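You operate a simulated robot arm through the tools that you are given. There is no shell and no other tool. Be economical: measure what you need, move in short steps, check, and stop when the job is done.

You run a simulated robot arm. Do the job below in one go: nothing can be reset, and whatever is moved stays where it is left.

Task
Stand both bottles and the flask in the bottle crate, then slide it to the back of the workbench.

Only the result counts: the job must be done as asked and must still hold three seconds after the hand-in. Knocking over, shifting, dropping, spilling or breaking anything else fails it.

Robot
A 7-joint arm with a two-finger parallel gripper, fixed in place. Base frame: the origin is at the foot of the arm, x ahead of it, y to its left, z up; the work surface is at about z = 860. Units: mm, rad, N and s.
With the tool pointing down near the work surface it reaches from about 300 to 700 mm from the base axis. Its first joint turns from -1.152 to 1.152 rad. Payload 1.57 kg.
Tool frame: the origin (TCP) lies between the finger pads and is the grasp point; the fingertips stand 30 mm ahead of it; z points along the fingers, y is the line along which they close. The gripper opens to 110 mm. The fingers are 24 mm wide and 12 mm thick; the gripper's body (48 by 112 mm) begins 78 mm behind the TCP.
Orientation is that of the tool frame in the base frame, as [roll, pitch, yaw] about the fixed x, y, z axes, in that order (R = Rz(yaw) Ry(pitch) Rx(roll)). With the fingers straight down and closing along the base's y, the tool's x points along the base's -x, its y along +y and its z along -z.

Tools
- The arm moves only by the tool send_rows. Its argument "series" is text: rows parted by semicolons, each of 7 numbers parted by spaces: the shift along the base's x, y, z in mm, then the turn, a rotation vector about the base's x, y, z in rad, then the gripper command, from -1 (shut) to 1 (fully open), values between in proportion. In form: dx dy dz ax ay az grip; .... A call has 1 to 10 rows; each row shifts and turns the commanded pose from where the row before left it. Each row takes 0.2 s and may step no farther than 50 mm and 0.15 rad from the row before; otherwise, or with a gripper value out of range, the whole call is refused. Where a pose cannot be reached the arm comes as near as it can. A force on the tool above 60 N (or 10 N above the force at the start of the call, whichever is more), or a blocked arm, ends the call early, and 0.2 s more pass. Each finger travels about 108 mm/s and halts on what it meets, pressing with about 34 N; the grip force reading is that of the motor and also rises with nothing between the fingers. The clock runs only during rows and for 0.2 s after the last one: add rows that do not move to give the fingers time. The reply holds the time, the measured pose of the TCP, the force on the tool along the base axes, the opening and the grip force, in the units named above and with some noise, and new pictures: "views" is both (left out), scene, wrist or none.
- Cameras (640 x 400 px; columns grow to the right, rows downward): "scene" is fixed at [174.6, -420.2, 1383.2]; the picture's right is [0.64, -0.77, 0.00], its down [-0.51, -0.42, -0.75] and it looks along [0.57, 0.48, -0.67] (base axes); focal length 331 px, centre (320, 200). "wrist" rides on the gripper at [70, 16, -141] in the tool frame; the picture's right is [-0.23, 0.97, 0.00], its down [-0.86, -0.20, -0.48] and it looks along [-0.47, -0.11, 0.88] (tool axes); focal length 222 px, centre (320, 200). There is no depth. A picture from a camera that has moved, and an enlarged one, comes with that camera's place and axes in the base frame and with its lens. The place of the scene camera against the robot may be out by one fixed shift of up to 25 mm in any direction.
- zoom(camera, box): a new picture of the part [left, top, right, bottom] of that camera's present view, enlarged. It takes no simulated time.
- close_job(): hands the job in; it is judged then, once.

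Work in short steps. Places have to be worked out from the pictures, the camera data and where the tool is seen: move nearer, look again, correct. Check each grasp and each placing, and mend what went wrong. You have 120 turns and 200 pictures in all, those below and enlarged ones among them. Open the gripper and draw the arm clear of the work before you hand the job in, unless the task says otherwise; then end with one line.

The tools are called after "Request:" as name(argument=value, ...) on one line, values as JSON. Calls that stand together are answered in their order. send_rows: Moves the arm, as the interface text tells. Its arguments: {"type":"object","properties":{"series":{"type":"string"},"views":{"type":"string","enum":["both","scene","wrist","none"]}},"required":["series"]} The other tools are called the same way: zoom (camera, box) takes an enlarged picture of a part of a camera's view; close_job () hands the job in.

At the start:

```text
time: 0.0
position: [345.4, -185.7, 1168.2]
ee_rot: [-3.14, 0.001, 3.141]
contact_force: [0.8, -0.2, -1.0]
width: 110.1
finger_force: 0.0
```

scene: 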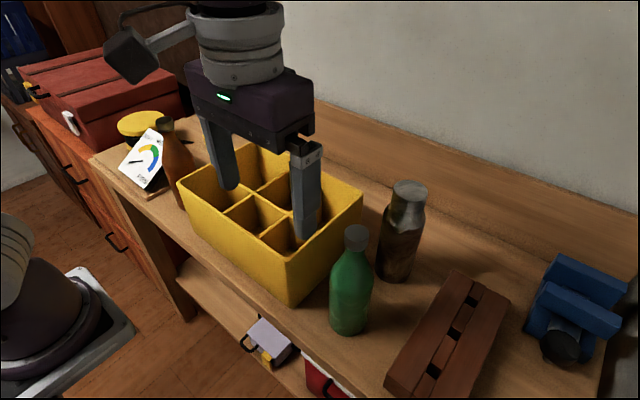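
wrist: 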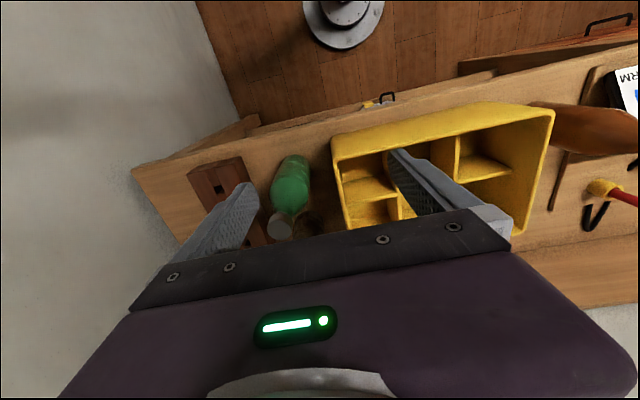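

I'll look closely at the scene first: the crate, green bottle, dark flask and a brown object by the card.

Request:
zoom(camera="scene", box=[90, 90, 250, 220])

Request:
zoom(camera="scene", box=[160, 120, 440, 350])

Request:
zoom(camera="wrist", box=[160, 60, 640, 300])

```text
3.08 times, centred on (170, 155) of scene
camera zoom: at [174.6, -420.2, 1383.2], right [0.64, -0.77, 0.0], down [-0.51, -0.42, -0.75], along [0.57, 0.48, -0.67], focal length 1019 px, centre (782, 338)
```

zoom: 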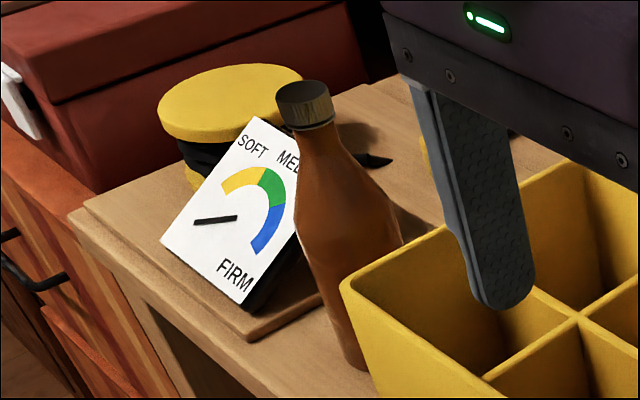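

```text
1.74 times, centred on (300, 235) of scene
camera zoom: at [174.6, -420.2, 1383.2], right [0.64, -0.77, 0.0], down [-0.51, -0.42, -0.75], along [0.57, 0.48, -0.67], focal length 576 px, centre (355, 139)
```

zoom: 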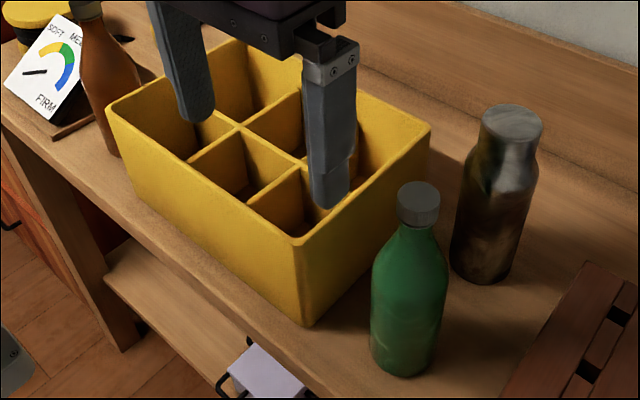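

```text
1.33 times, centred on (400, 180) of wrist
camera zoom: at [275.7, -169.0, 1306.9], right [0.23, 0.97, 0.0], down [0.86, -0.2, 0.48], along [0.47, -0.11, -0.88], focal length 296 px, centre (213, 227)
```

zoom: 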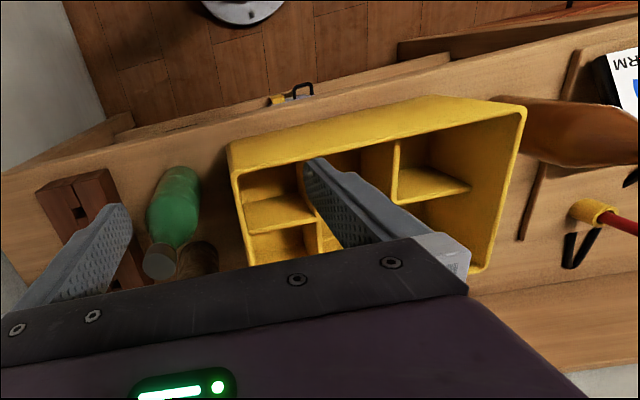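

Crate spans roughly x 375–567, y −185–100, rim near z 1000, with a 2×3 grid of cells. I'll raise the arm over the crate's centre to survey everything, including the back of the bench.

Request:
send_rows(series="0 30 30 0 0 0 1;0 35 30 0 0 0 1;0 35 30 0 0 0 1;0 35 20 0 0 0 1;0 0 0 0 0 0 1")

Request:
zoom(camera="scene", box=[380, 120, 640, 380])

```text
time: 1.2
position: [345.1, -50.5, 1275.9]
ee_rot: [3.141, 0.0, 3.141]
contact_force: [-0.6, 0.5, 0.7]
width: 109.8
finger_force: 0.0
camera wrist: at [275.6, -33.0, 1416.6], right [0.23, 0.97, 0.0], down [0.86, -0.2, 0.48], along [0.47, -0.11, -0.88], focal length 222 px, centre (320, 200)
```

scene: 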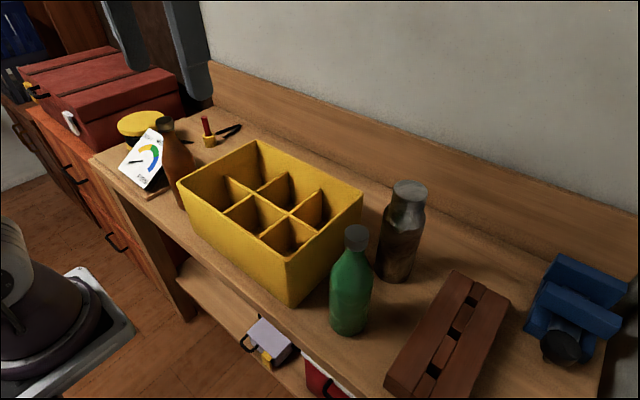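
wrist: 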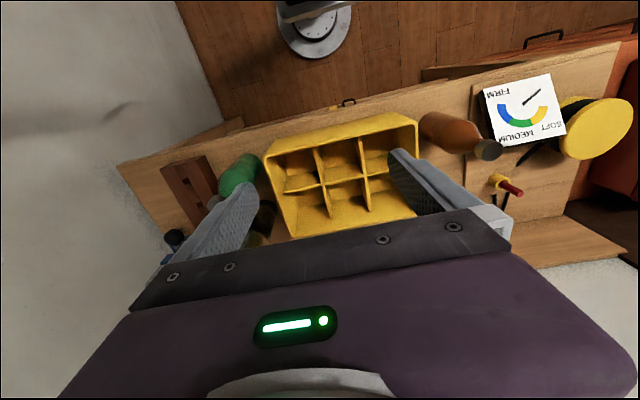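

```text
1.54 times, centred on (510, 250) of scene
camera zoom: at [174.6, -420.2, 1383.2], right [0.64, -0.77, 0.0], down [-0.51, -0.42, -0.75], along [0.57, 0.48, -0.67], focal length 509 px, centre (28, 123)
```

zoom: 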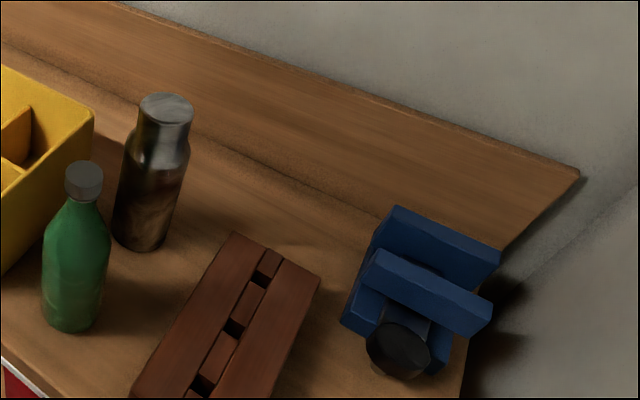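

Backsplash foot is at about x 765, so the crate needs roughly a 195 mm slide. Zooming the wrist view to measure the crate and bottles with the accurate camera.

Request:
zoom(camera="wrist", box=[210, 90, 450, 250])

Request:
zoom(camera="wrist", box=[380, 60, 640, 230])

Request:
zoom(camera="scene", box=[160, 120, 440, 350])

```text
2.50 times, centred on (330, 170) of wrist
camera zoom: at [275.6, -33.0, 1416.6], right [0.23, 0.97, 0.0], down [0.86, -0.2, 0.48], along [0.47, -0.11, -0.88], focal length 555 px, centre (295, 275)
```

zoom: 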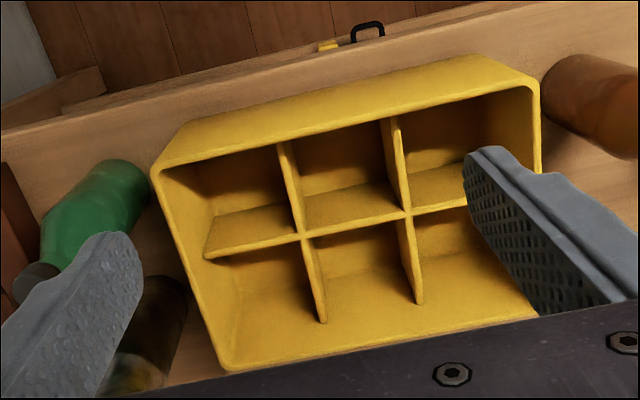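

```text
2.35 times, centred on (510, 145) of wrist
camera zoom: at [275.6, -33.0, 1416.6], right [0.23, 0.97, 0.0], down [0.86, -0.2, 0.48], along [0.47, -0.11, -0.88], focal length 523 px, centre (-127, 329)
```

zoom: 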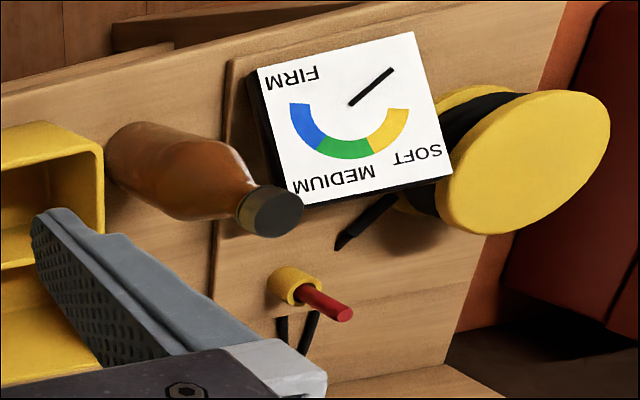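

```text
1.74 times, centred on (300, 235) of scene
camera zoom: at [174.6, -420.2, 1383.2], right [0.64, -0.77, 0.0], down [-0.51, -0.42, -0.75], along [0.57, 0.48, -0.67], focal length 576 px, centre (355, 139)
```

zoom: 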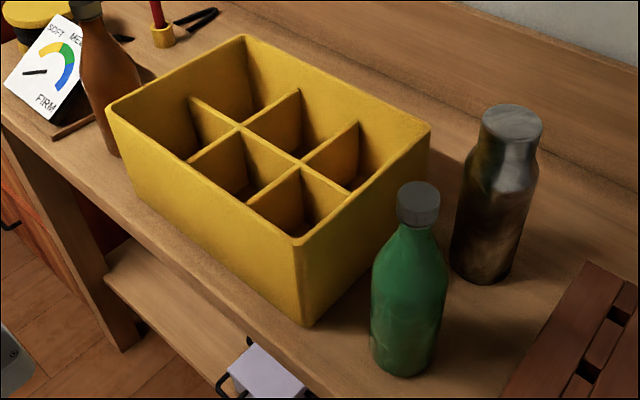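

By the wrist camera the crate is x 382–581, y −169–121, rim z≈1000, dividers≈960; the cells centre at x 433/531 and y −121/−24/73. I'll use the back row. Moving over the green bottle (~417, −250).

Request:
send_rows(series="15 -40 0 0 0 0 0;15 -40 0 0 0 0 0;15 -40 -10 0 0 0 0;15 -40 -30 0 0 0 0;12 -40 -36 0 0 0 0;0 0 0 0 0 0 0")

```text
refused: row 4 steps farther than a row can; nothing moved
```

Row step was a bit too long; splitting it up.

Request:
send_rows(series="12 -33 0 0 0 0 0;12 -33 0 0 0 0 0;12 -33 -12 0 0 0 0;12 -33 -20 0 0 0 0;12 -33 -22 0 0 0 0;12 -34 -22 0 0 0 0;0 0 0 0 0 0 0")

```text
time: 2.8
position: [416.7, -251.0, 1203.2]
ee_rot: [-3.141, 0.0, -3.14]
contact_force: [-0.5, -0.4, -0.3]
width: 54.8
finger_force: 0.0
camera wrist: at [348.3, -233.2, 1342.4], right [0.23, 0.97, 0.0], down [0.85, -0.2, 0.48], along [0.47, -0.11, -0.88], focal length 222 px, centre (320, 200)
```

scene: 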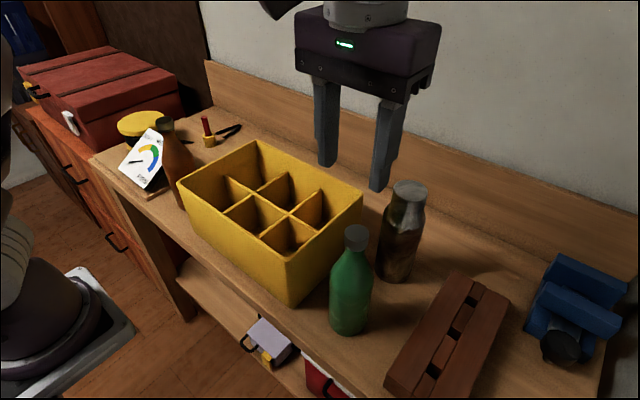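
wrist: 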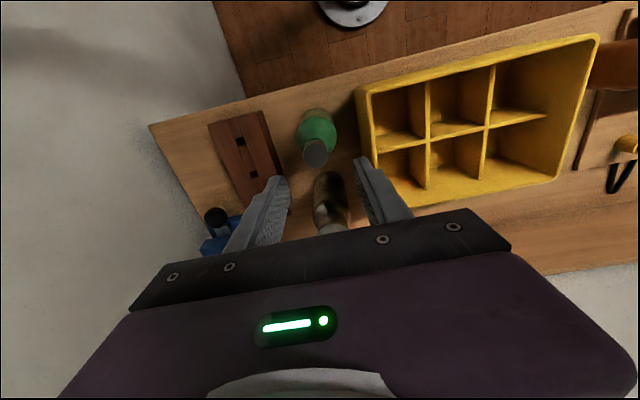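

Green cap is at about wrist pixel (316,153); zooming to refine.

Request:
zoom(camera="wrist", box=[250, 90, 390, 250])

Request:
zoom(camera="scene", box=[300, 140, 460, 350])

```text
2.50 times, centred on (320, 170) of wrist
camera zoom: at [348.3, -233.2, 1342.4], right [0.23, 0.97, 0.0], down [0.85, -0.2, 0.48], along [0.47, -0.11, -0.88], focal length 555 px, centre (320, 275)
```

zoom: 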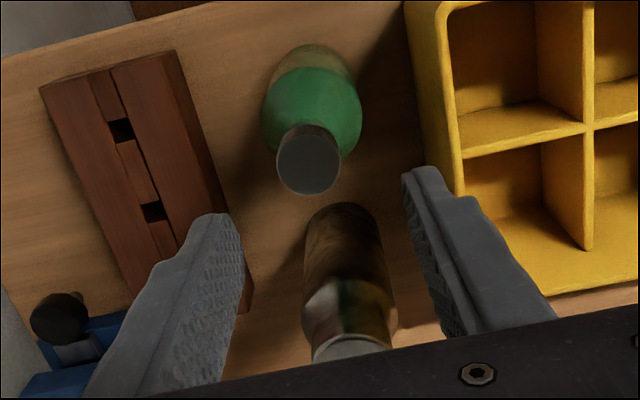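

```text
1.90 times, centred on (380, 245) of scene
camera zoom: at [174.6, -420.2, 1383.2], right [0.64, -0.77, 0.0], down [-0.51, -0.42, -0.75], along [0.57, 0.48, -0.67], focal length 631 px, centre (206, 114)
```

zoom: 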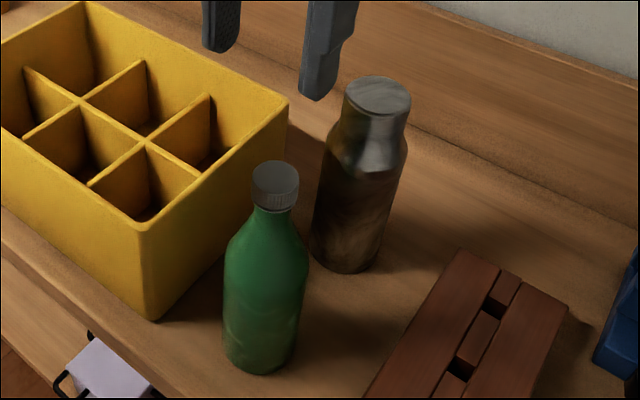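

Cap centre computes to (425.5, −256.5), top at z≈1082, about 31 mm across. Descending to just around the cap.

Request:
send_rows(series="5 -3 -20 0 0 0 0;4 -3 -20 0 0 0 0;0 0 -30 0 0 0 0;0 0 -20 0 0 0 0;0 0 0 0 0 0 0")

Request:
zoom(camera="scene", box=[300, 140, 460, 350])

```text
time: 4.0
position: [425.5, -257.5, 1112.8]
ee_rot: [3.14, 0.0, 3.141]
contact_force: [-0.5, 0.2, 0.5]
width: 54.6
finger_force: 0.0
camera wrist: at [357.5, -240.7, 1252.2], right [0.23, 0.97, 0.0], down [0.86, -0.2, 0.48], along [0.47, -0.11, -0.88], focal length 222 px, centre (320, 200)
```

scene: 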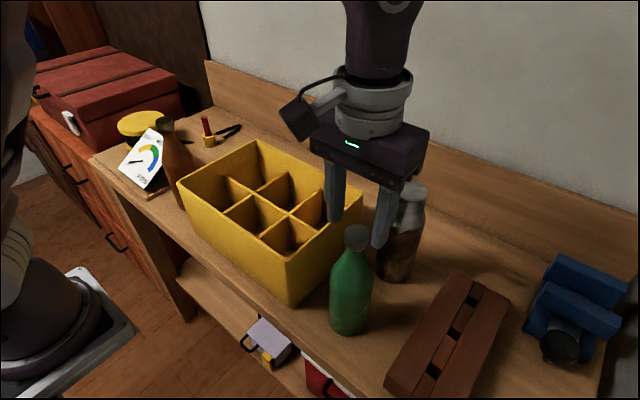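
wrist: 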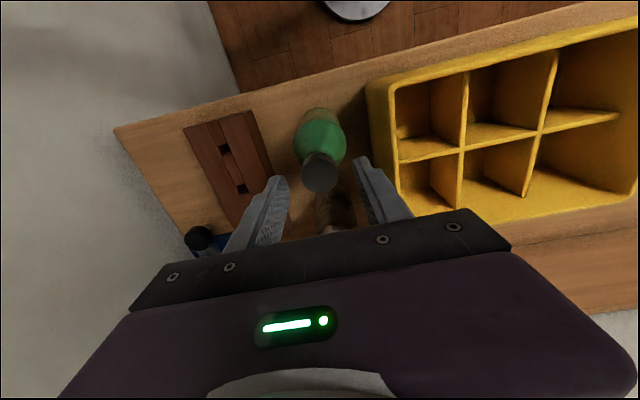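

```text
1.90 times, centred on (380, 245) of scene
camera zoom: at [174.6, -420.2, 1383.2], right [0.64, -0.77, 0.0], down [-0.51, -0.42, -0.75], along [0.57, 0.48, -0.67], focal length 631 px, centre (206, 114)
```

zoom: 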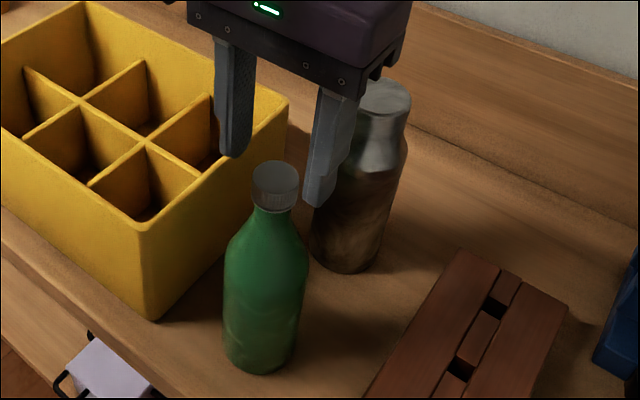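

The fingertip midpoint coincides with the cap top in both views, so the cap top is at z≈1083. Lowering 35 mm and closing.

Request:
send_rows(series="0 0 -18 0 0 0 0;0 0 -17 0 0 0 0;0 0 0 0 0 0 0;0 0 0 0 0 0 -1;0 0 0 0 0 0 -1;0 0 0 0 0 0 -1")

Request:
zoom(camera="scene", box=[300, 140, 460, 350])

```text
time: 5.4
position: [425.3, -255.2, 1077.3]
ee_rot: [-3.141, -0.001, 3.141]
contact_force: [0.4, -1.1, 1.0]
width: 30.9
finger_force: 33.6
camera wrist: at [357.6, -239.0, 1217.3], right [0.23, 0.97, 0.0], down [0.86, -0.2, 0.48], along [0.47, -0.11, -0.88], focal length 222 px, centre (320, 200)
```

scene: 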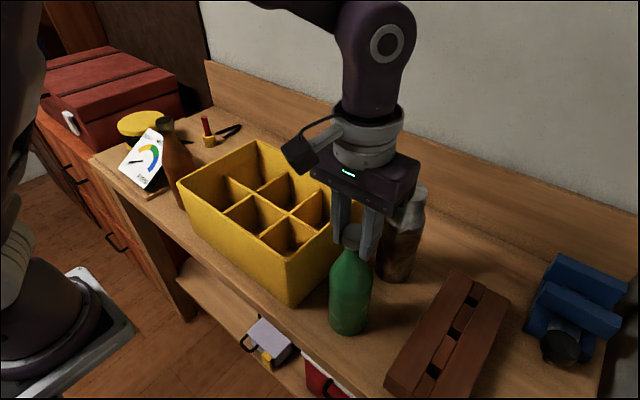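
wrist: 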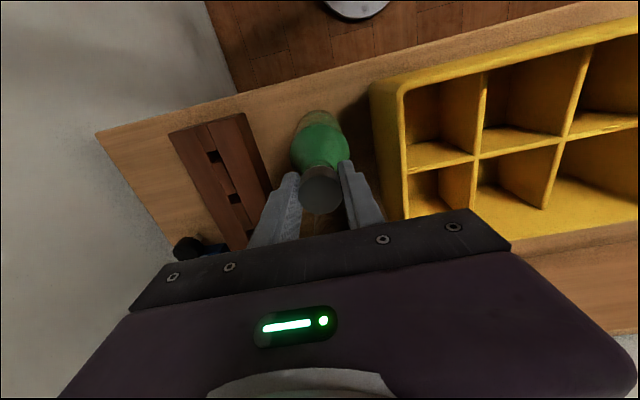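

```text
1.90 times, centred on (380, 245) of scene
camera zoom: at [174.6, -420.2, 1383.2], right [0.64, -0.77, 0.0], down [-0.51, -0.42, -0.75], along [0.57, 0.48, -0.67], focal length 631 px, centre (206, 114)
```

zoom: 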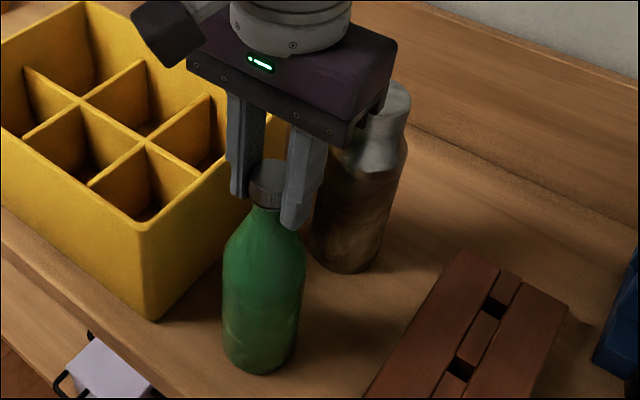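

Cap gripped (31 mm). Lifting straight up slowly, ~165 mm.

Request:
send_rows(series="0 0 10 0 0 0 -1;0 0 20 0 0 0 -1;0 0 20 0 0 0 -1;0 0 25 0 0 0 -1;0 0 25 0 0 0 -1;0 0 25 0 0 0 -1;0 0 25 0 0 0 -1;0 0 15 0 0 0 -1;0 0 0 0 0 0 -1")

```text
time: 7.4
position: [426.2, -255.2, 1241.6]
ee_rot: [-3.14, -0.001, -3.141]
contact_force: [-1.0, -0.6, -3.8]
width: 31.0
finger_force: 33.4
camera wrist: at [357.7, -238.0, 1380.2], right [0.23, 0.97, 0.0], down [0.86, -0.2, 0.48], along [0.47, -0.11, -0.88], focal length 222 px, centre (320, 200)
```

scene: 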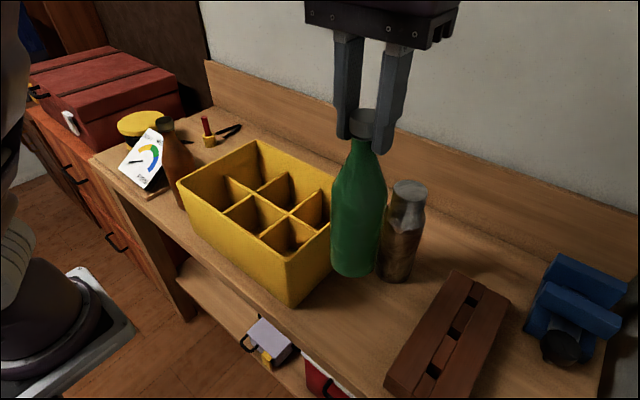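
wrist: 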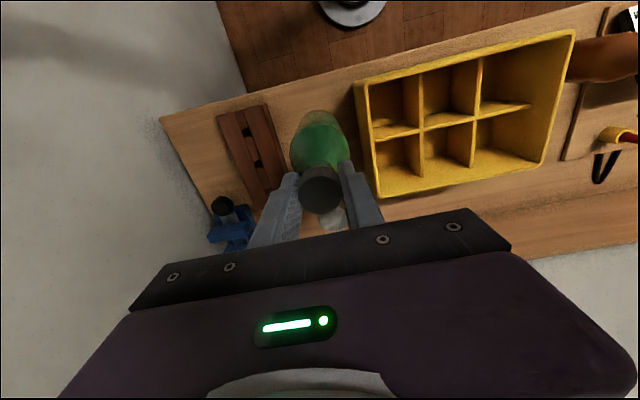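

Bottle hangs straight and weighs about 3.5 N. Zooming to remeasure the crate from here while raising isn't needed; I'll move in y first, then x, towards the back-right cell.

Request:
send_rows(series="0 5 20 0 0 0 -1;0 20 0 0 0 0 -1;0 25 0 0 0 0 -1;5 25 0 0 0 0 -1;15 25 0 0 0 0 -1;20 20 0 0 0 0 -1;20 12 0 0 0 0 -1;20 0 0 0 0 0 -1;15 0 0 0 0 0 -1;10 0 0 0 0 0 -1", views="none")

Request:
send_rows(series="0 0 0 0 0 0 -1;0 0 0 0 0 0 -1")

Request:
zoom(camera="wrist", box=[220, 40, 540, 240])

Request:
zoom(camera="scene", box=[200, 90, 420, 310])

```text
time: 9.6
position: [530.2, -124.7, 1261.0]
ee_rot: [3.141, -0.001, -3.141]
contact_force: [0.5, 0.6, -4.2]
width: 31.0
finger_force: 33.7
```

```text
time: 10.2
position: [530.7, -124.3, 1259.5]
ee_rot: [3.141, -0.001, -3.14]
contact_force: [-1.1, 0.2, -3.2]
width: 30.9
finger_force: 33.7
camera wrist: at [461.6, -108.1, 1399.5], right [0.23, 0.97, 0.0], down [0.86, -0.2, 0.48], along [0.47, -0.11, -0.88], focal length 222 px, centre (320, 200)
```

scene: 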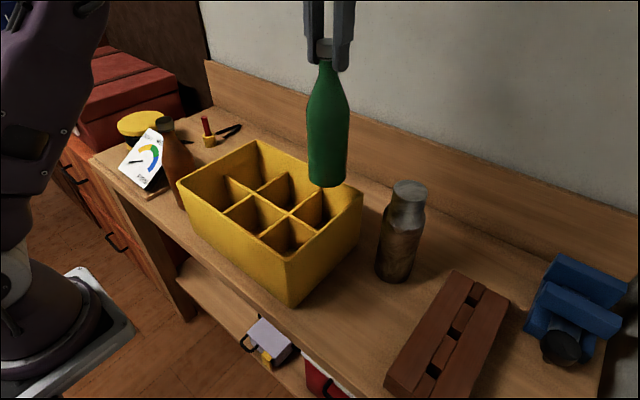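
wrist: 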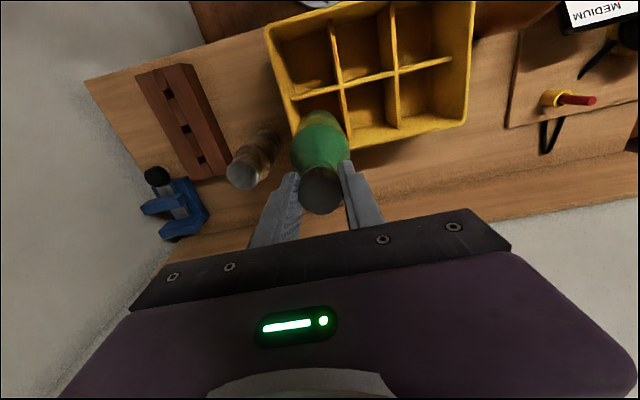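

```text
2.00 times, centred on (380, 140) of wrist
camera zoom: at [461.6, -108.1, 1399.5], right [0.23, 0.97, 0.0], down [0.86, -0.2, 0.48], along [0.47, -0.11, -0.88], focal length 444 px, centre (200, 320)
```

zoom: 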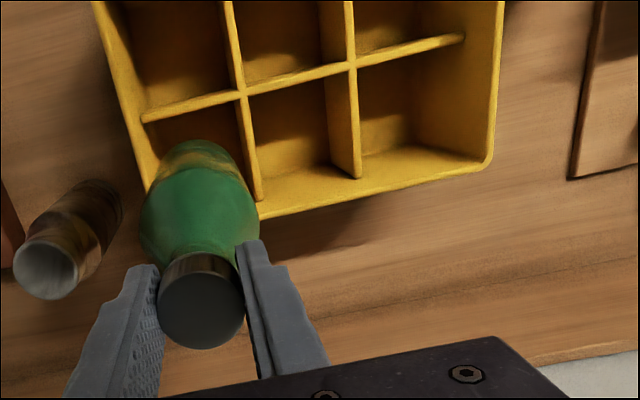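

```text
1.82 times, centred on (310, 200) of scene
camera zoom: at [174.7, -420.2, 1383.1], right [0.64, -0.77, 0.0], down [-0.51, -0.42, -0.75], along [0.57, 0.48, -0.67], focal length 602 px, centre (338, 200)
```

zoom: 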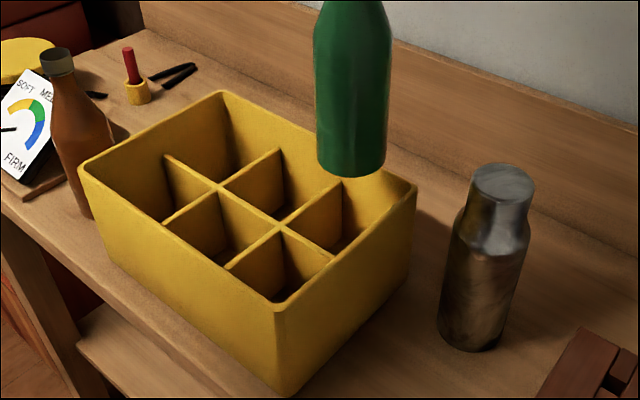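

TCP (530.7, −124.3) sits right over the measured centre of the back-right cell (x 485–576, y −168–−80). Lowering 150 mm, then checking.

Request:
send_rows(series="0 0 -15 0 0 0 -1;0 0 -15 0 0 0 -1;0 0 -15 0 0 0 -1;0 0 -15 0 0 0 -1;0 0 -15 0 0 0 -1;0 0 -15 0 0 0 -1;0 0 -15 0 0 0 -1;0 0 -15 0 0 0 -1;0 0 -15 0 0 0 -1;0 0 -15 0 0 0 -1")

Request:
zoom(camera="scene", box=[200, 90, 420, 310])

```text
time: 12.4
position: [530.1, -124.5, 1112.5]
ee_rot: [3.141, 0.0, -3.141]
contact_force: [-0.8, 0.3, -3.8]
width: 31.2
finger_force: 34.2
camera wrist: at [462.0, -107.1, 1251.5], right [0.23, 0.97, 0.0], down [0.86, -0.2, 0.48], along [0.47, -0.11, -0.88], focal length 222 px, centre (320, 200)
```

scene: 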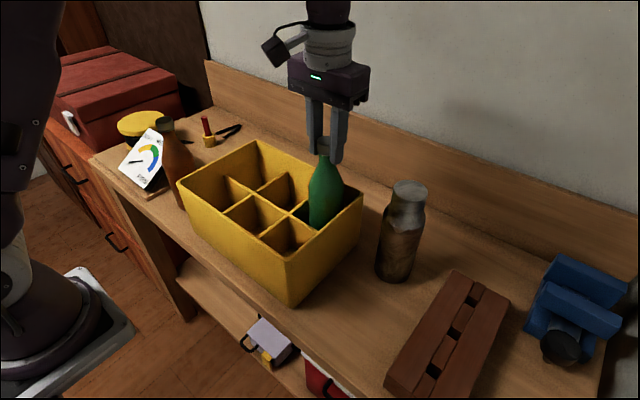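
wrist: 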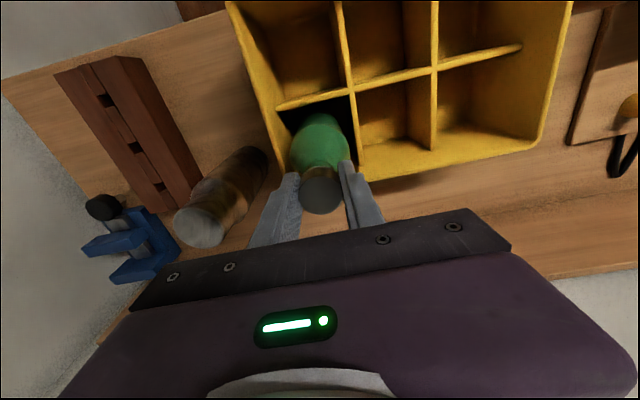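

```text
1.82 times, centred on (310, 200) of scene
camera zoom: at [174.7, -420.2, 1383.1], right [0.64, -0.77, 0.0], down [-0.51, -0.42, -0.75], along [0.57, 0.48, -0.67], focal length 602 px, centre (338, 200)
```

zoom: 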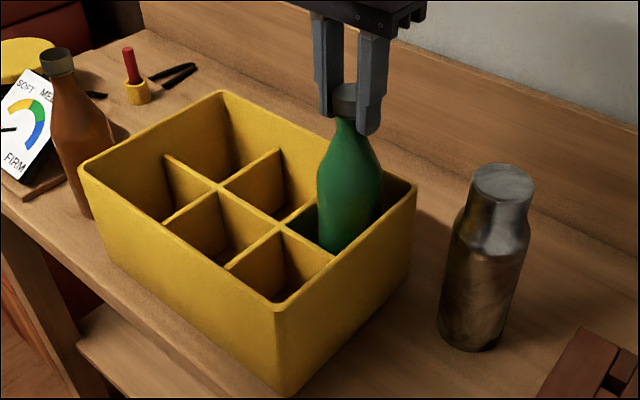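

It is in the cell without contact. Lowering in small steps, watching for floor contact (expected TCP ≈1083–1087).

Request:
send_rows(series="0 0 -8 0 0 0 -1;0 0 -6 0 0 0 -1;0 0 -4 0 0 0 -1;0 0 -3 0 0 0 -1;0 0 0 0 0 0 -1", views="none")

```text
time: 13.6
position: [530.3, -123.8, 1089.5]
ee_rot: [3.142, -0.001, 3.141]
contact_force: [0.5, 0.1, -2.6]
width: 31.0
finger_force: 34.3
```

Request:
send_rows(series="0 0 -2 0 0 0 -1;0 0 -2 0 0 0 -1;0 0 0 0 0 0 -1", views="none")

```text
time: 14.4
position: [531.3, -123.5, 1086.1]
ee_rot: [-3.141, -0.001, 3.141]
contact_force: [0.1, -0.6, -4.2]
width: 31.1
finger_force: 33.6
```

Still carrying the weight (−4 N); a bit lower.

Request:
send_rows(series="0 0 -2 0 0 0 -1;0 0 -1 0 0 0 -1;0 0 0 0 0 0 -1", views="none")

```text
time: 15.2
position: [530.5, -125.1, 1085.9]
ee_rot: [-3.137, 0.007, 3.141]
contact_force: [-7.1, -2.7, 59.3]
width: 31.1
finger_force: 34.3
```

Contact with the crate floor at z≈1085. Backing off 1.5 mm and opening.

Request:
send_rows(series="0 0 2 0 0 0 -1;0 0 0 0 0 0 -0.2;0 0 0 0 0 0 0.0;0 0 0 0 0 0 0.0")

Request:
zoom(camera="scene", box=[200, 90, 420, 310])

```text
time: 16.2
position: [530.8, -122.3, 1084.3]
ee_rot: [3.141, -0.003, 3.141]
contact_force: [0.3, 0.7, 0.4]
width: 55.1
finger_force: 0.1
camera wrist: at [462.1, -106.5, 1223.4], right [0.23, 0.97, 0.0], down [0.86, -0.2, 0.48], along [0.46, -0.11, -0.88], focal length 222 px, centre (320, 200)
```

scene: 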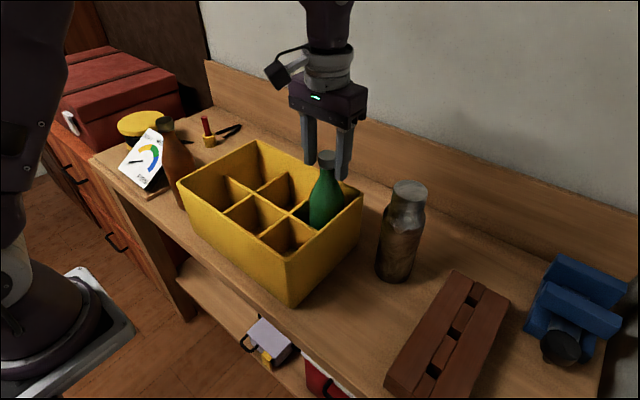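
wrist: 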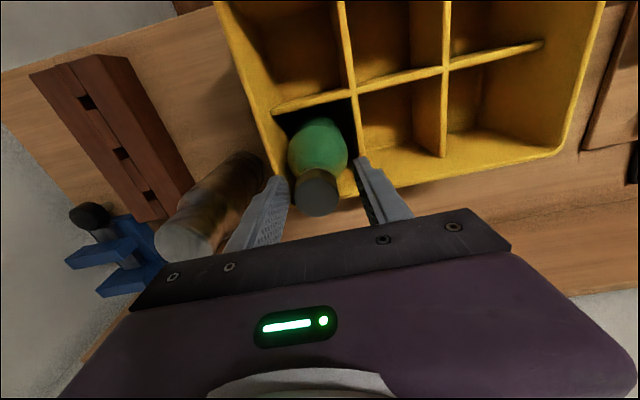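

```text
1.82 times, centred on (310, 200) of scene
camera zoom: at [174.6, -420.2, 1383.2], right [0.64, -0.77, 0.0], down [-0.51, -0.42, -0.75], along [0.57, 0.48, -0.67], focal length 602 px, centre (338, 200)
```

zoom: 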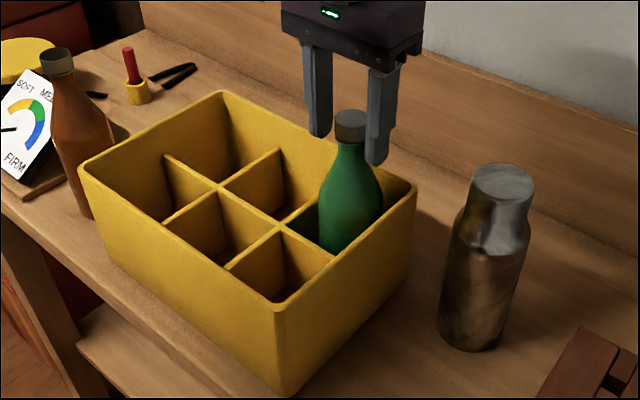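

The green bottle stands in the cell. Rising and going over to the flask (~558, −262).

Request:
send_rows(series="0 0 30 0 0 0 0;0 0 40 0 0 0 0;0 -10 40 0 0 0 0;5 -40 0 0 0 0 0.2;10 -40 0 0 0 0 0.2;10 -40 0 0 0 0 0.2;0 -10 -10 0 0 0 0.2;0 0 0 0 0 0 0.2")

Request:
zoom(camera="wrist", box=[240, 90, 420, 250])

Request:
zoom(camera="scene", box=[320, 100, 480, 300])

```text
time: 18.0
position: [542.1, -250.3, 1176.5]
ee_rot: [-3.141, -0.001, 3.141]
contact_force: [0.1, -0.2, -0.1]
width: 65.8
finger_force: 0.0
out of reach, approached as far as the arm can: row 6
camera wrist: at [474.0, -233.3, 1317.2], right [0.23, 0.97, 0.0], down [0.86, -0.2, 0.48], along [0.47, -0.11, -0.88], focal length 222 px, centre (320, 200)
```

scene: 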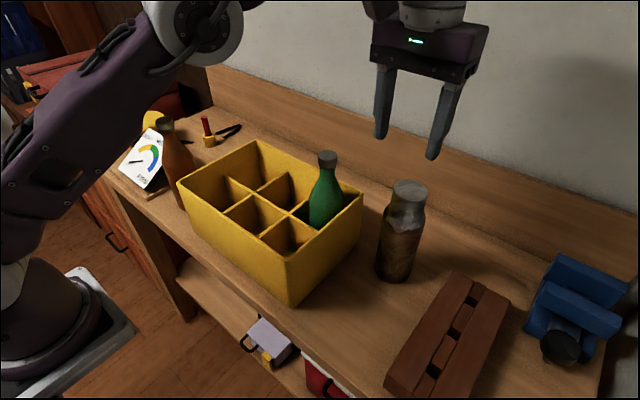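
wrist: 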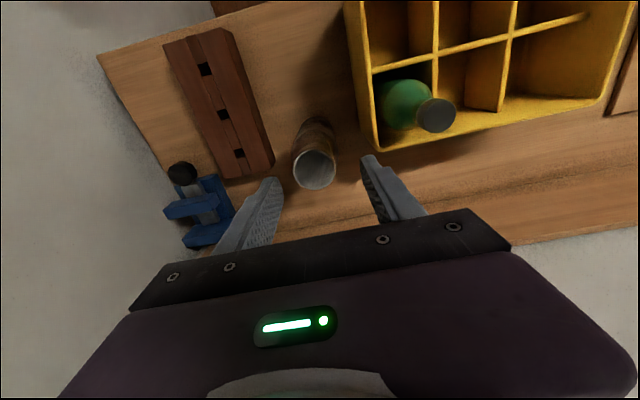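

```text
2.50 times, centred on (330, 170) of wrist
camera zoom: at [474.0, -233.3, 1317.2], right [0.23, 0.97, 0.0], down [0.86, -0.2, 0.48], along [0.47, -0.11, -0.88], focal length 555 px, centre (295, 275)
```

zoom: 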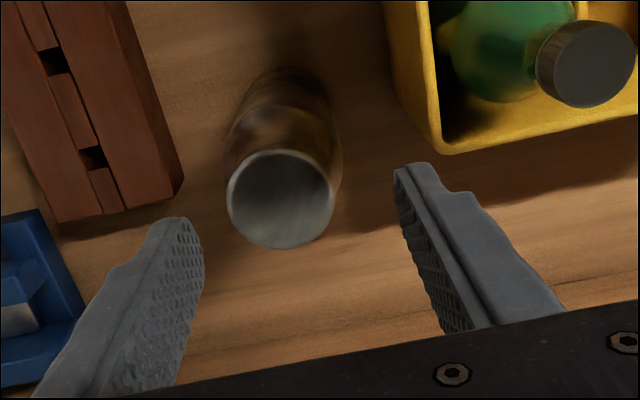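

```text
2.00 times, centred on (400, 200) of scene
camera zoom: at [174.6, -420.2, 1383.2], right [0.64, -0.77, 0.0], down [-0.51, -0.42, -0.75], along [0.57, 0.48, -0.67], focal length 662 px, centre (160, 200)
```

zoom: 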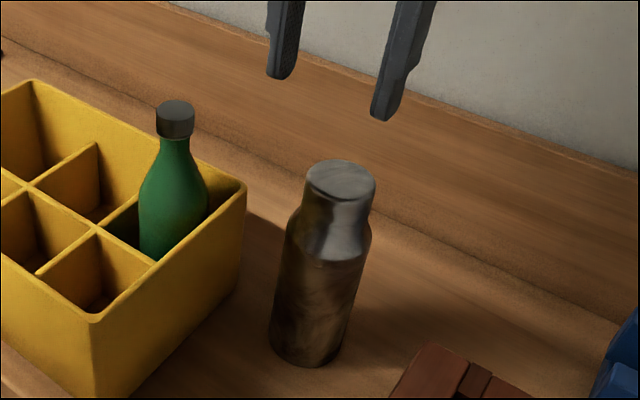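

Flask mouth centre is about (566, −262), top z≈1060, neck ~52 mm. Reach is limited up high, so I lower first, then centre.

Request:
send_rows(series="0 0 -30 0 0 0 0.5;0 0 -30 0 0 0 0.5;8 -4 -10 0 0 0 0.5;0 0 0 0 0 0 0.5")

Request:
zoom(camera="wrist", box=[240, 90, 420, 250])

Request:
zoom(camera="scene", box=[320, 100, 480, 300])

```text
time: 19.0
position: [550.2, -252.8, 1106.5]
ee_rot: [-3.141, 0.0, 3.14]
contact_force: [0.3, 0.2, 0.1]
width: 82.5
finger_force: 0.1
camera wrist: at [482.1, -234.9, 1246.6], right [0.23, 0.97, 0.0], down [0.85, -0.2, 0.48], along [0.47, -0.11, -0.88], focal length 222 px, centre (320, 200)
```

scene: 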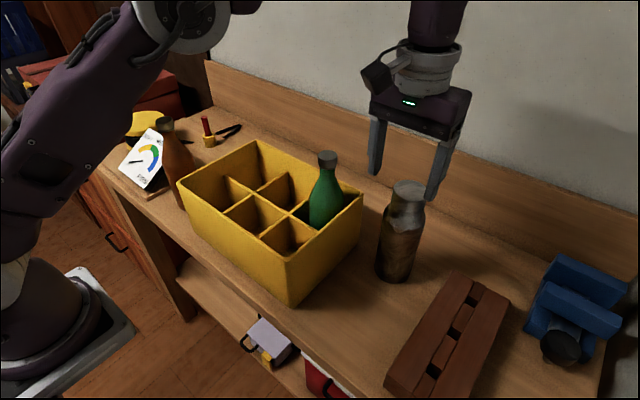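
wrist: 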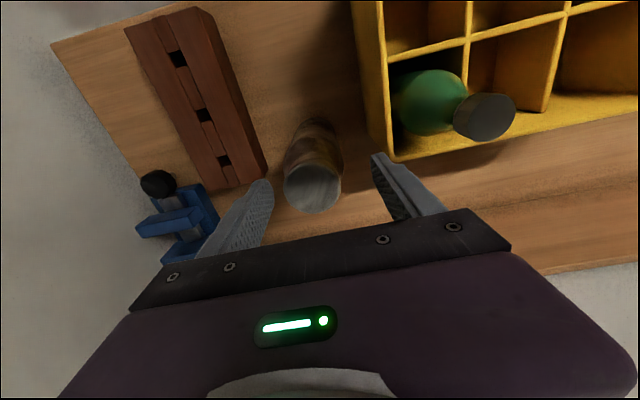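

```text
2.50 times, centred on (330, 170) of wrist
camera zoom: at [482.1, -234.9, 1246.6], right [0.23, 0.97, 0.0], down [0.85, -0.2, 0.48], along [0.47, -0.11, -0.88], focal length 555 px, centre (295, 275)
```

zoom: 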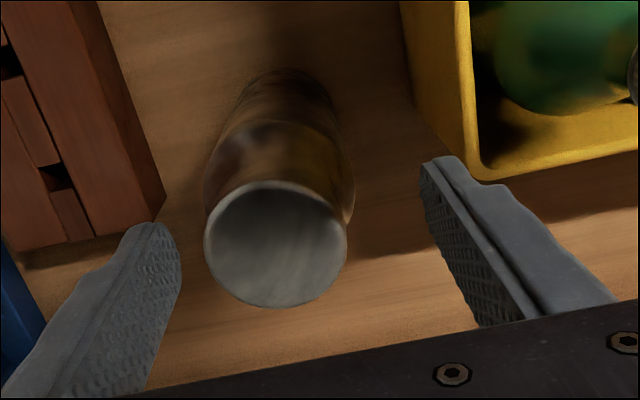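

```text
2.00 times, centred on (400, 200) of scene
camera zoom: at [174.6, -420.2, 1383.2], right [0.64, -0.77, 0.0], down [-0.51, -0.42, -0.75], along [0.57, 0.48, -0.67], focal length 662 px, centre (160, 200)
```

zoom: 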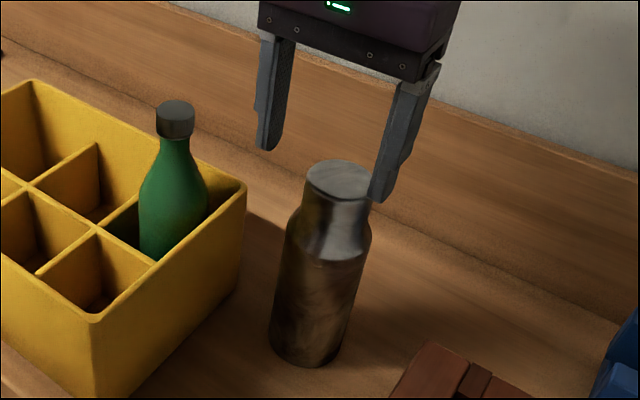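

Consistent: flask at (567, −262). Centring and descending around the neck to TCP z≈1060.

Request:
send_rows(series="9 -5 0 0 0 0 0.5;8 -4 0 0 0 0 0.5;0 0 0 0 0 0 0.5;0 0 -15 0 0 0 0.5;0 0 -15 0 0 0 0.5;0 0 -14 0 0 0 0.5;0 0 0 0 0 0 0.5")

Request:
zoom(camera="scene", box=[320, 100, 480, 300])

```text
time: 20.6
position: [565.8, -262.7, 1063.8]
ee_rot: [3.141, 0.0, -3.141]
contact_force: [0.2, -0.7, 0.5]
width: 82.3
finger_force: 0.0
camera wrist: at [497.5, -244.9, 1204.0], right [0.23, 0.97, 0.0], down [0.86, -0.2, 0.48], along [0.47, -0.11, -0.88], focal length 222 px, centre (320, 200)
```

scene: 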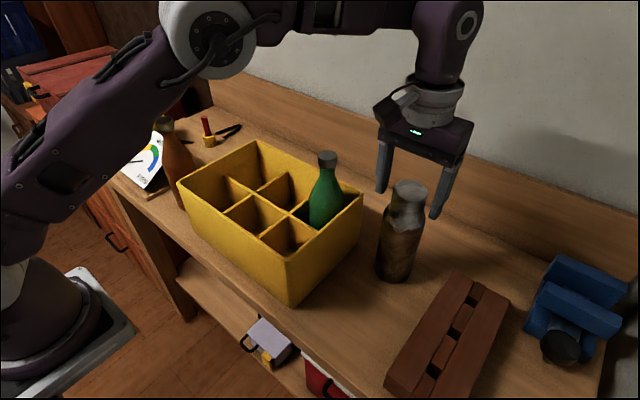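
wrist: 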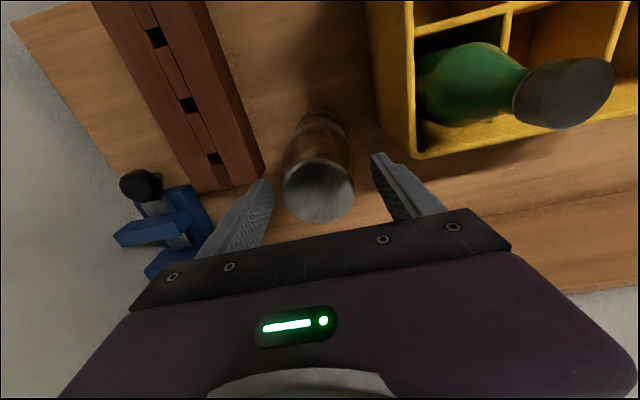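

```text
2.00 times, centred on (400, 200) of scene
camera zoom: at [174.6, -420.2, 1383.2], right [0.64, -0.77, 0.0], down [-0.51, -0.42, -0.75], along [0.57, 0.48, -0.67], focal length 662 px, centre (160, 200)
```

zoom: 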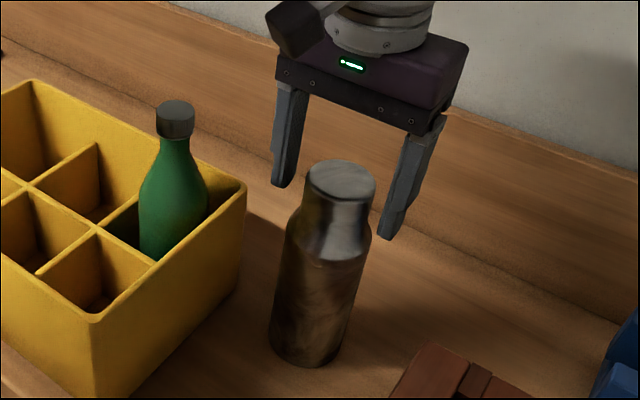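

Aligned in both views. Lowering 4 mm more and closing on the neck.

Request:
send_rows(series="0 0 -4 0 0 0 0.5;0 0 0 0 0 0 0;0 0 0 0 0 0 -1;0 0 0 0 0 0 -1;0 0 0 0 0 0 -1")

Request:
zoom(camera="scene", box=[320, 100, 480, 300])

```text
time: 21.8
position: [567.0, -262.3, 1060.0]
ee_rot: [-3.141, 0.001, 3.141]
contact_force: [1.3, -2.2, 1.5]
width: 52.9
finger_force: 33.7
camera wrist: at [498.3, -245.1, 1200.5], right [0.23, 0.97, 0.0], down [0.85, -0.2, 0.48], along [0.47, -0.11, -0.88], focal length 222 px, centre (320, 200)
```

scene: 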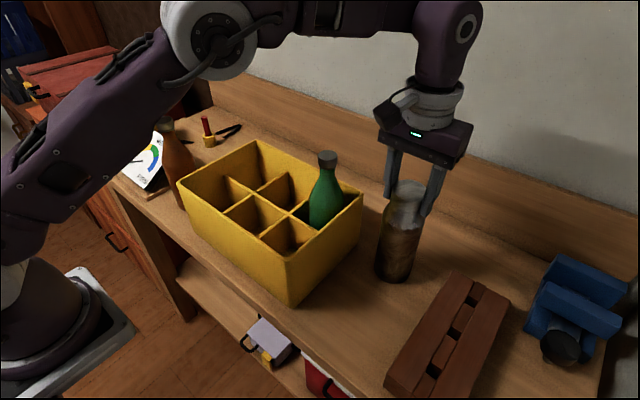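
wrist: 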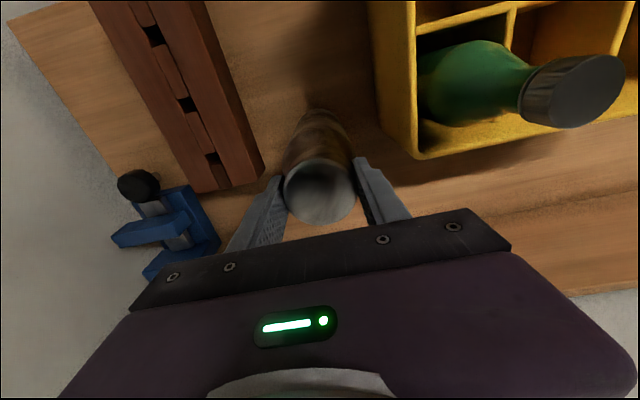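

```text
2.00 times, centred on (400, 200) of scene
camera zoom: at [174.6, -420.2, 1383.2], right [0.64, -0.77, 0.0], down [-0.51, -0.42, -0.75], along [0.57, 0.48, -0.67], focal length 662 px, centre (160, 200)
```

zoom: 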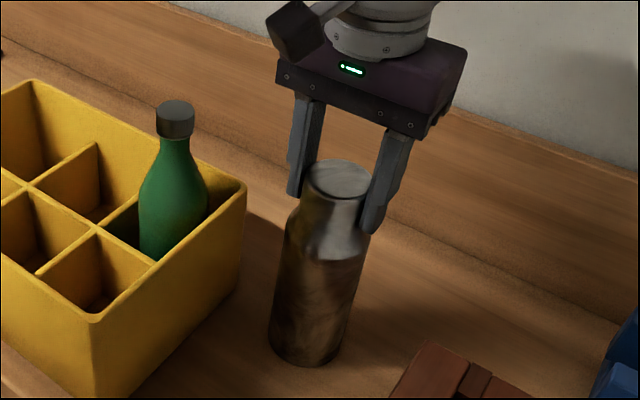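

Gripped at 52.9 mm. Lifting 60 mm, then retreating toward the base while rising (reach limit up high).

Request:
send_rows(series="0 0 10 0 0 0 -1;0 0 15 0 0 0 -1;0 0 20 0 0 0 -1;0 0 20 0 0 0 -1;-10 0 10 0 0 0 -1;-20 0 10 0 0 0 -1;-25 0 10 0 0 0 -1;-25 0 15 0 0 0 -1;-25 0 15 0 0 0 -1;0 0 0 0 0 0 -1")

```text
time: 24.0
position: [460.1, -260.1, 1187.2]
ee_rot: [3.14, -0.001, -3.142]
contact_force: [0.0, 0.7, -3.6]
width: 53.0
finger_force: 34.7
camera wrist: at [391.7, -242.9, 1327.9], right [0.23, 0.97, 0.0], down [0.86, -0.2, 0.48], along [0.47, -0.11, -0.88], focal length 222 px, centre (320, 200)
```

scene: 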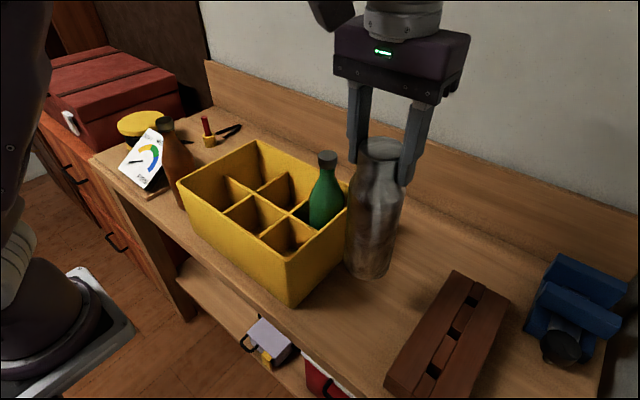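
wrist: 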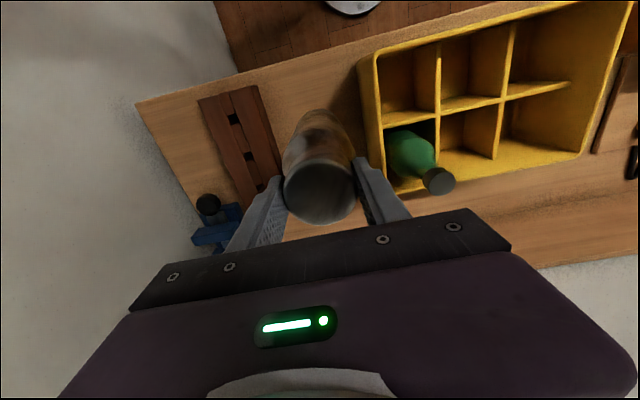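

Held at 3.6 N, upright. Raise 55 mm, cross over the front row (x≈430) to y=−28, then forward to the back-centre cell.

Request:
send_rows(series="-10 0 20 0 0 0 -1;-15 0 20 0 0 0 -1;-5 5 15 0 0 0 -1;0 20 5 0 0 0 -1;0 30 0 0 0 0 -1;0 35 0 0 0 0 -1;0 40 0 0 0 0 -1;0 40 0 0 0 0 -1;0 35 0 0 0 0 -1;0 25 0 0 0 0 -1", views="none")

Request:
send_rows(series="10 2 0 0 0 0 -1;20 0 0 0 0 0 -1;25 0 0 0 0 0 -1;25 0 0 0 0 0 -1;15 0 0 0 0 0 -1;5 0 0 0 0 0 -1;0 0 0 0 0 0 -1")

Request:
zoom(camera="wrist", box=[180, 40, 500, 240])

Request:
zoom(camera="scene", box=[160, 90, 400, 310])

```text
time: 26.2
position: [430.2, -33.4, 1246.1]
ee_rot: [3.141, -0.001, 3.141]
contact_force: [0.1, 0.6, -3.3]
width: 53.1
finger_force: 33.8
```

```text
time: 27.8
position: [532.5, -29.3, 1244.2]
ee_rot: [3.141, -0.001, 3.141]
contact_force: [0.4, -0.3, -3.9]
width: 53.0
finger_force: 34.8
camera wrist: at [463.7, -12.6, 1384.5], right [0.23, 0.97, 0.0], down [0.86, -0.2, 0.48], along [0.47, -0.11, -0.88], focal length 222 px, centre (320, 200)
```

scene: 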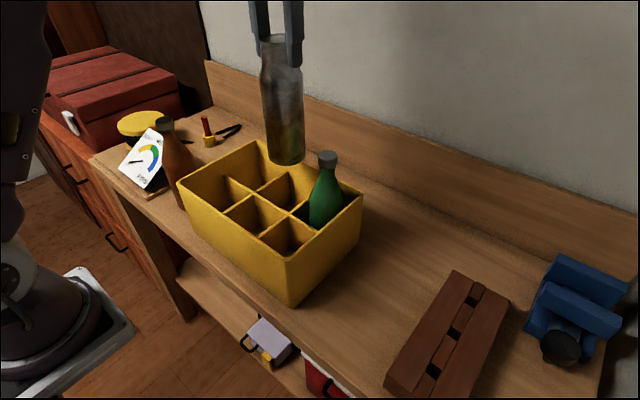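
wrist: 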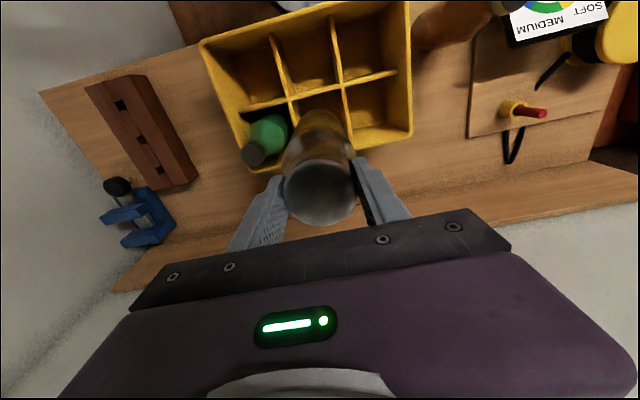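

```text
2.00 times, centred on (340, 140) of wrist
camera zoom: at [463.7, -12.6, 1384.5], right [0.23, 0.97, 0.0], down [0.86, -0.2, 0.48], along [0.47, -0.11, -0.88], focal length 444 px, centre (280, 320)
```

zoom: 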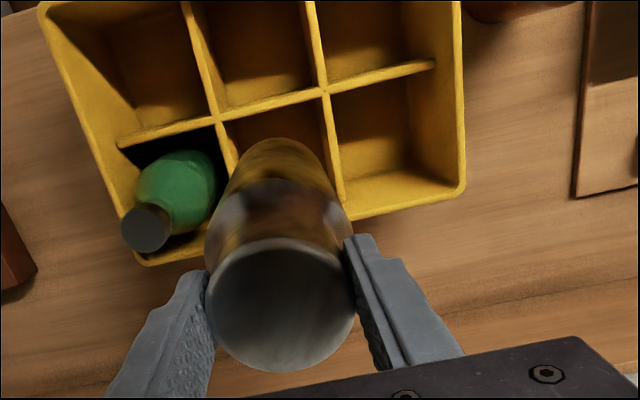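

```text
1.82 times, centred on (280, 200) of scene
camera zoom: at [174.7, -420.2, 1383.2], right [0.64, -0.77, 0.0], down [-0.51, -0.42, -0.75], along [0.57, 0.48, -0.67], focal length 602 px, centre (393, 200)
```

zoom: 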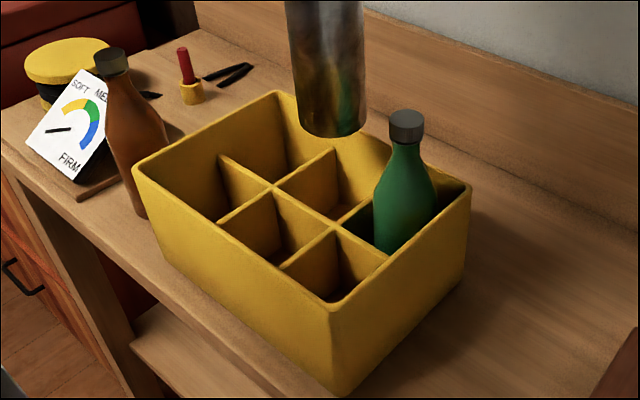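

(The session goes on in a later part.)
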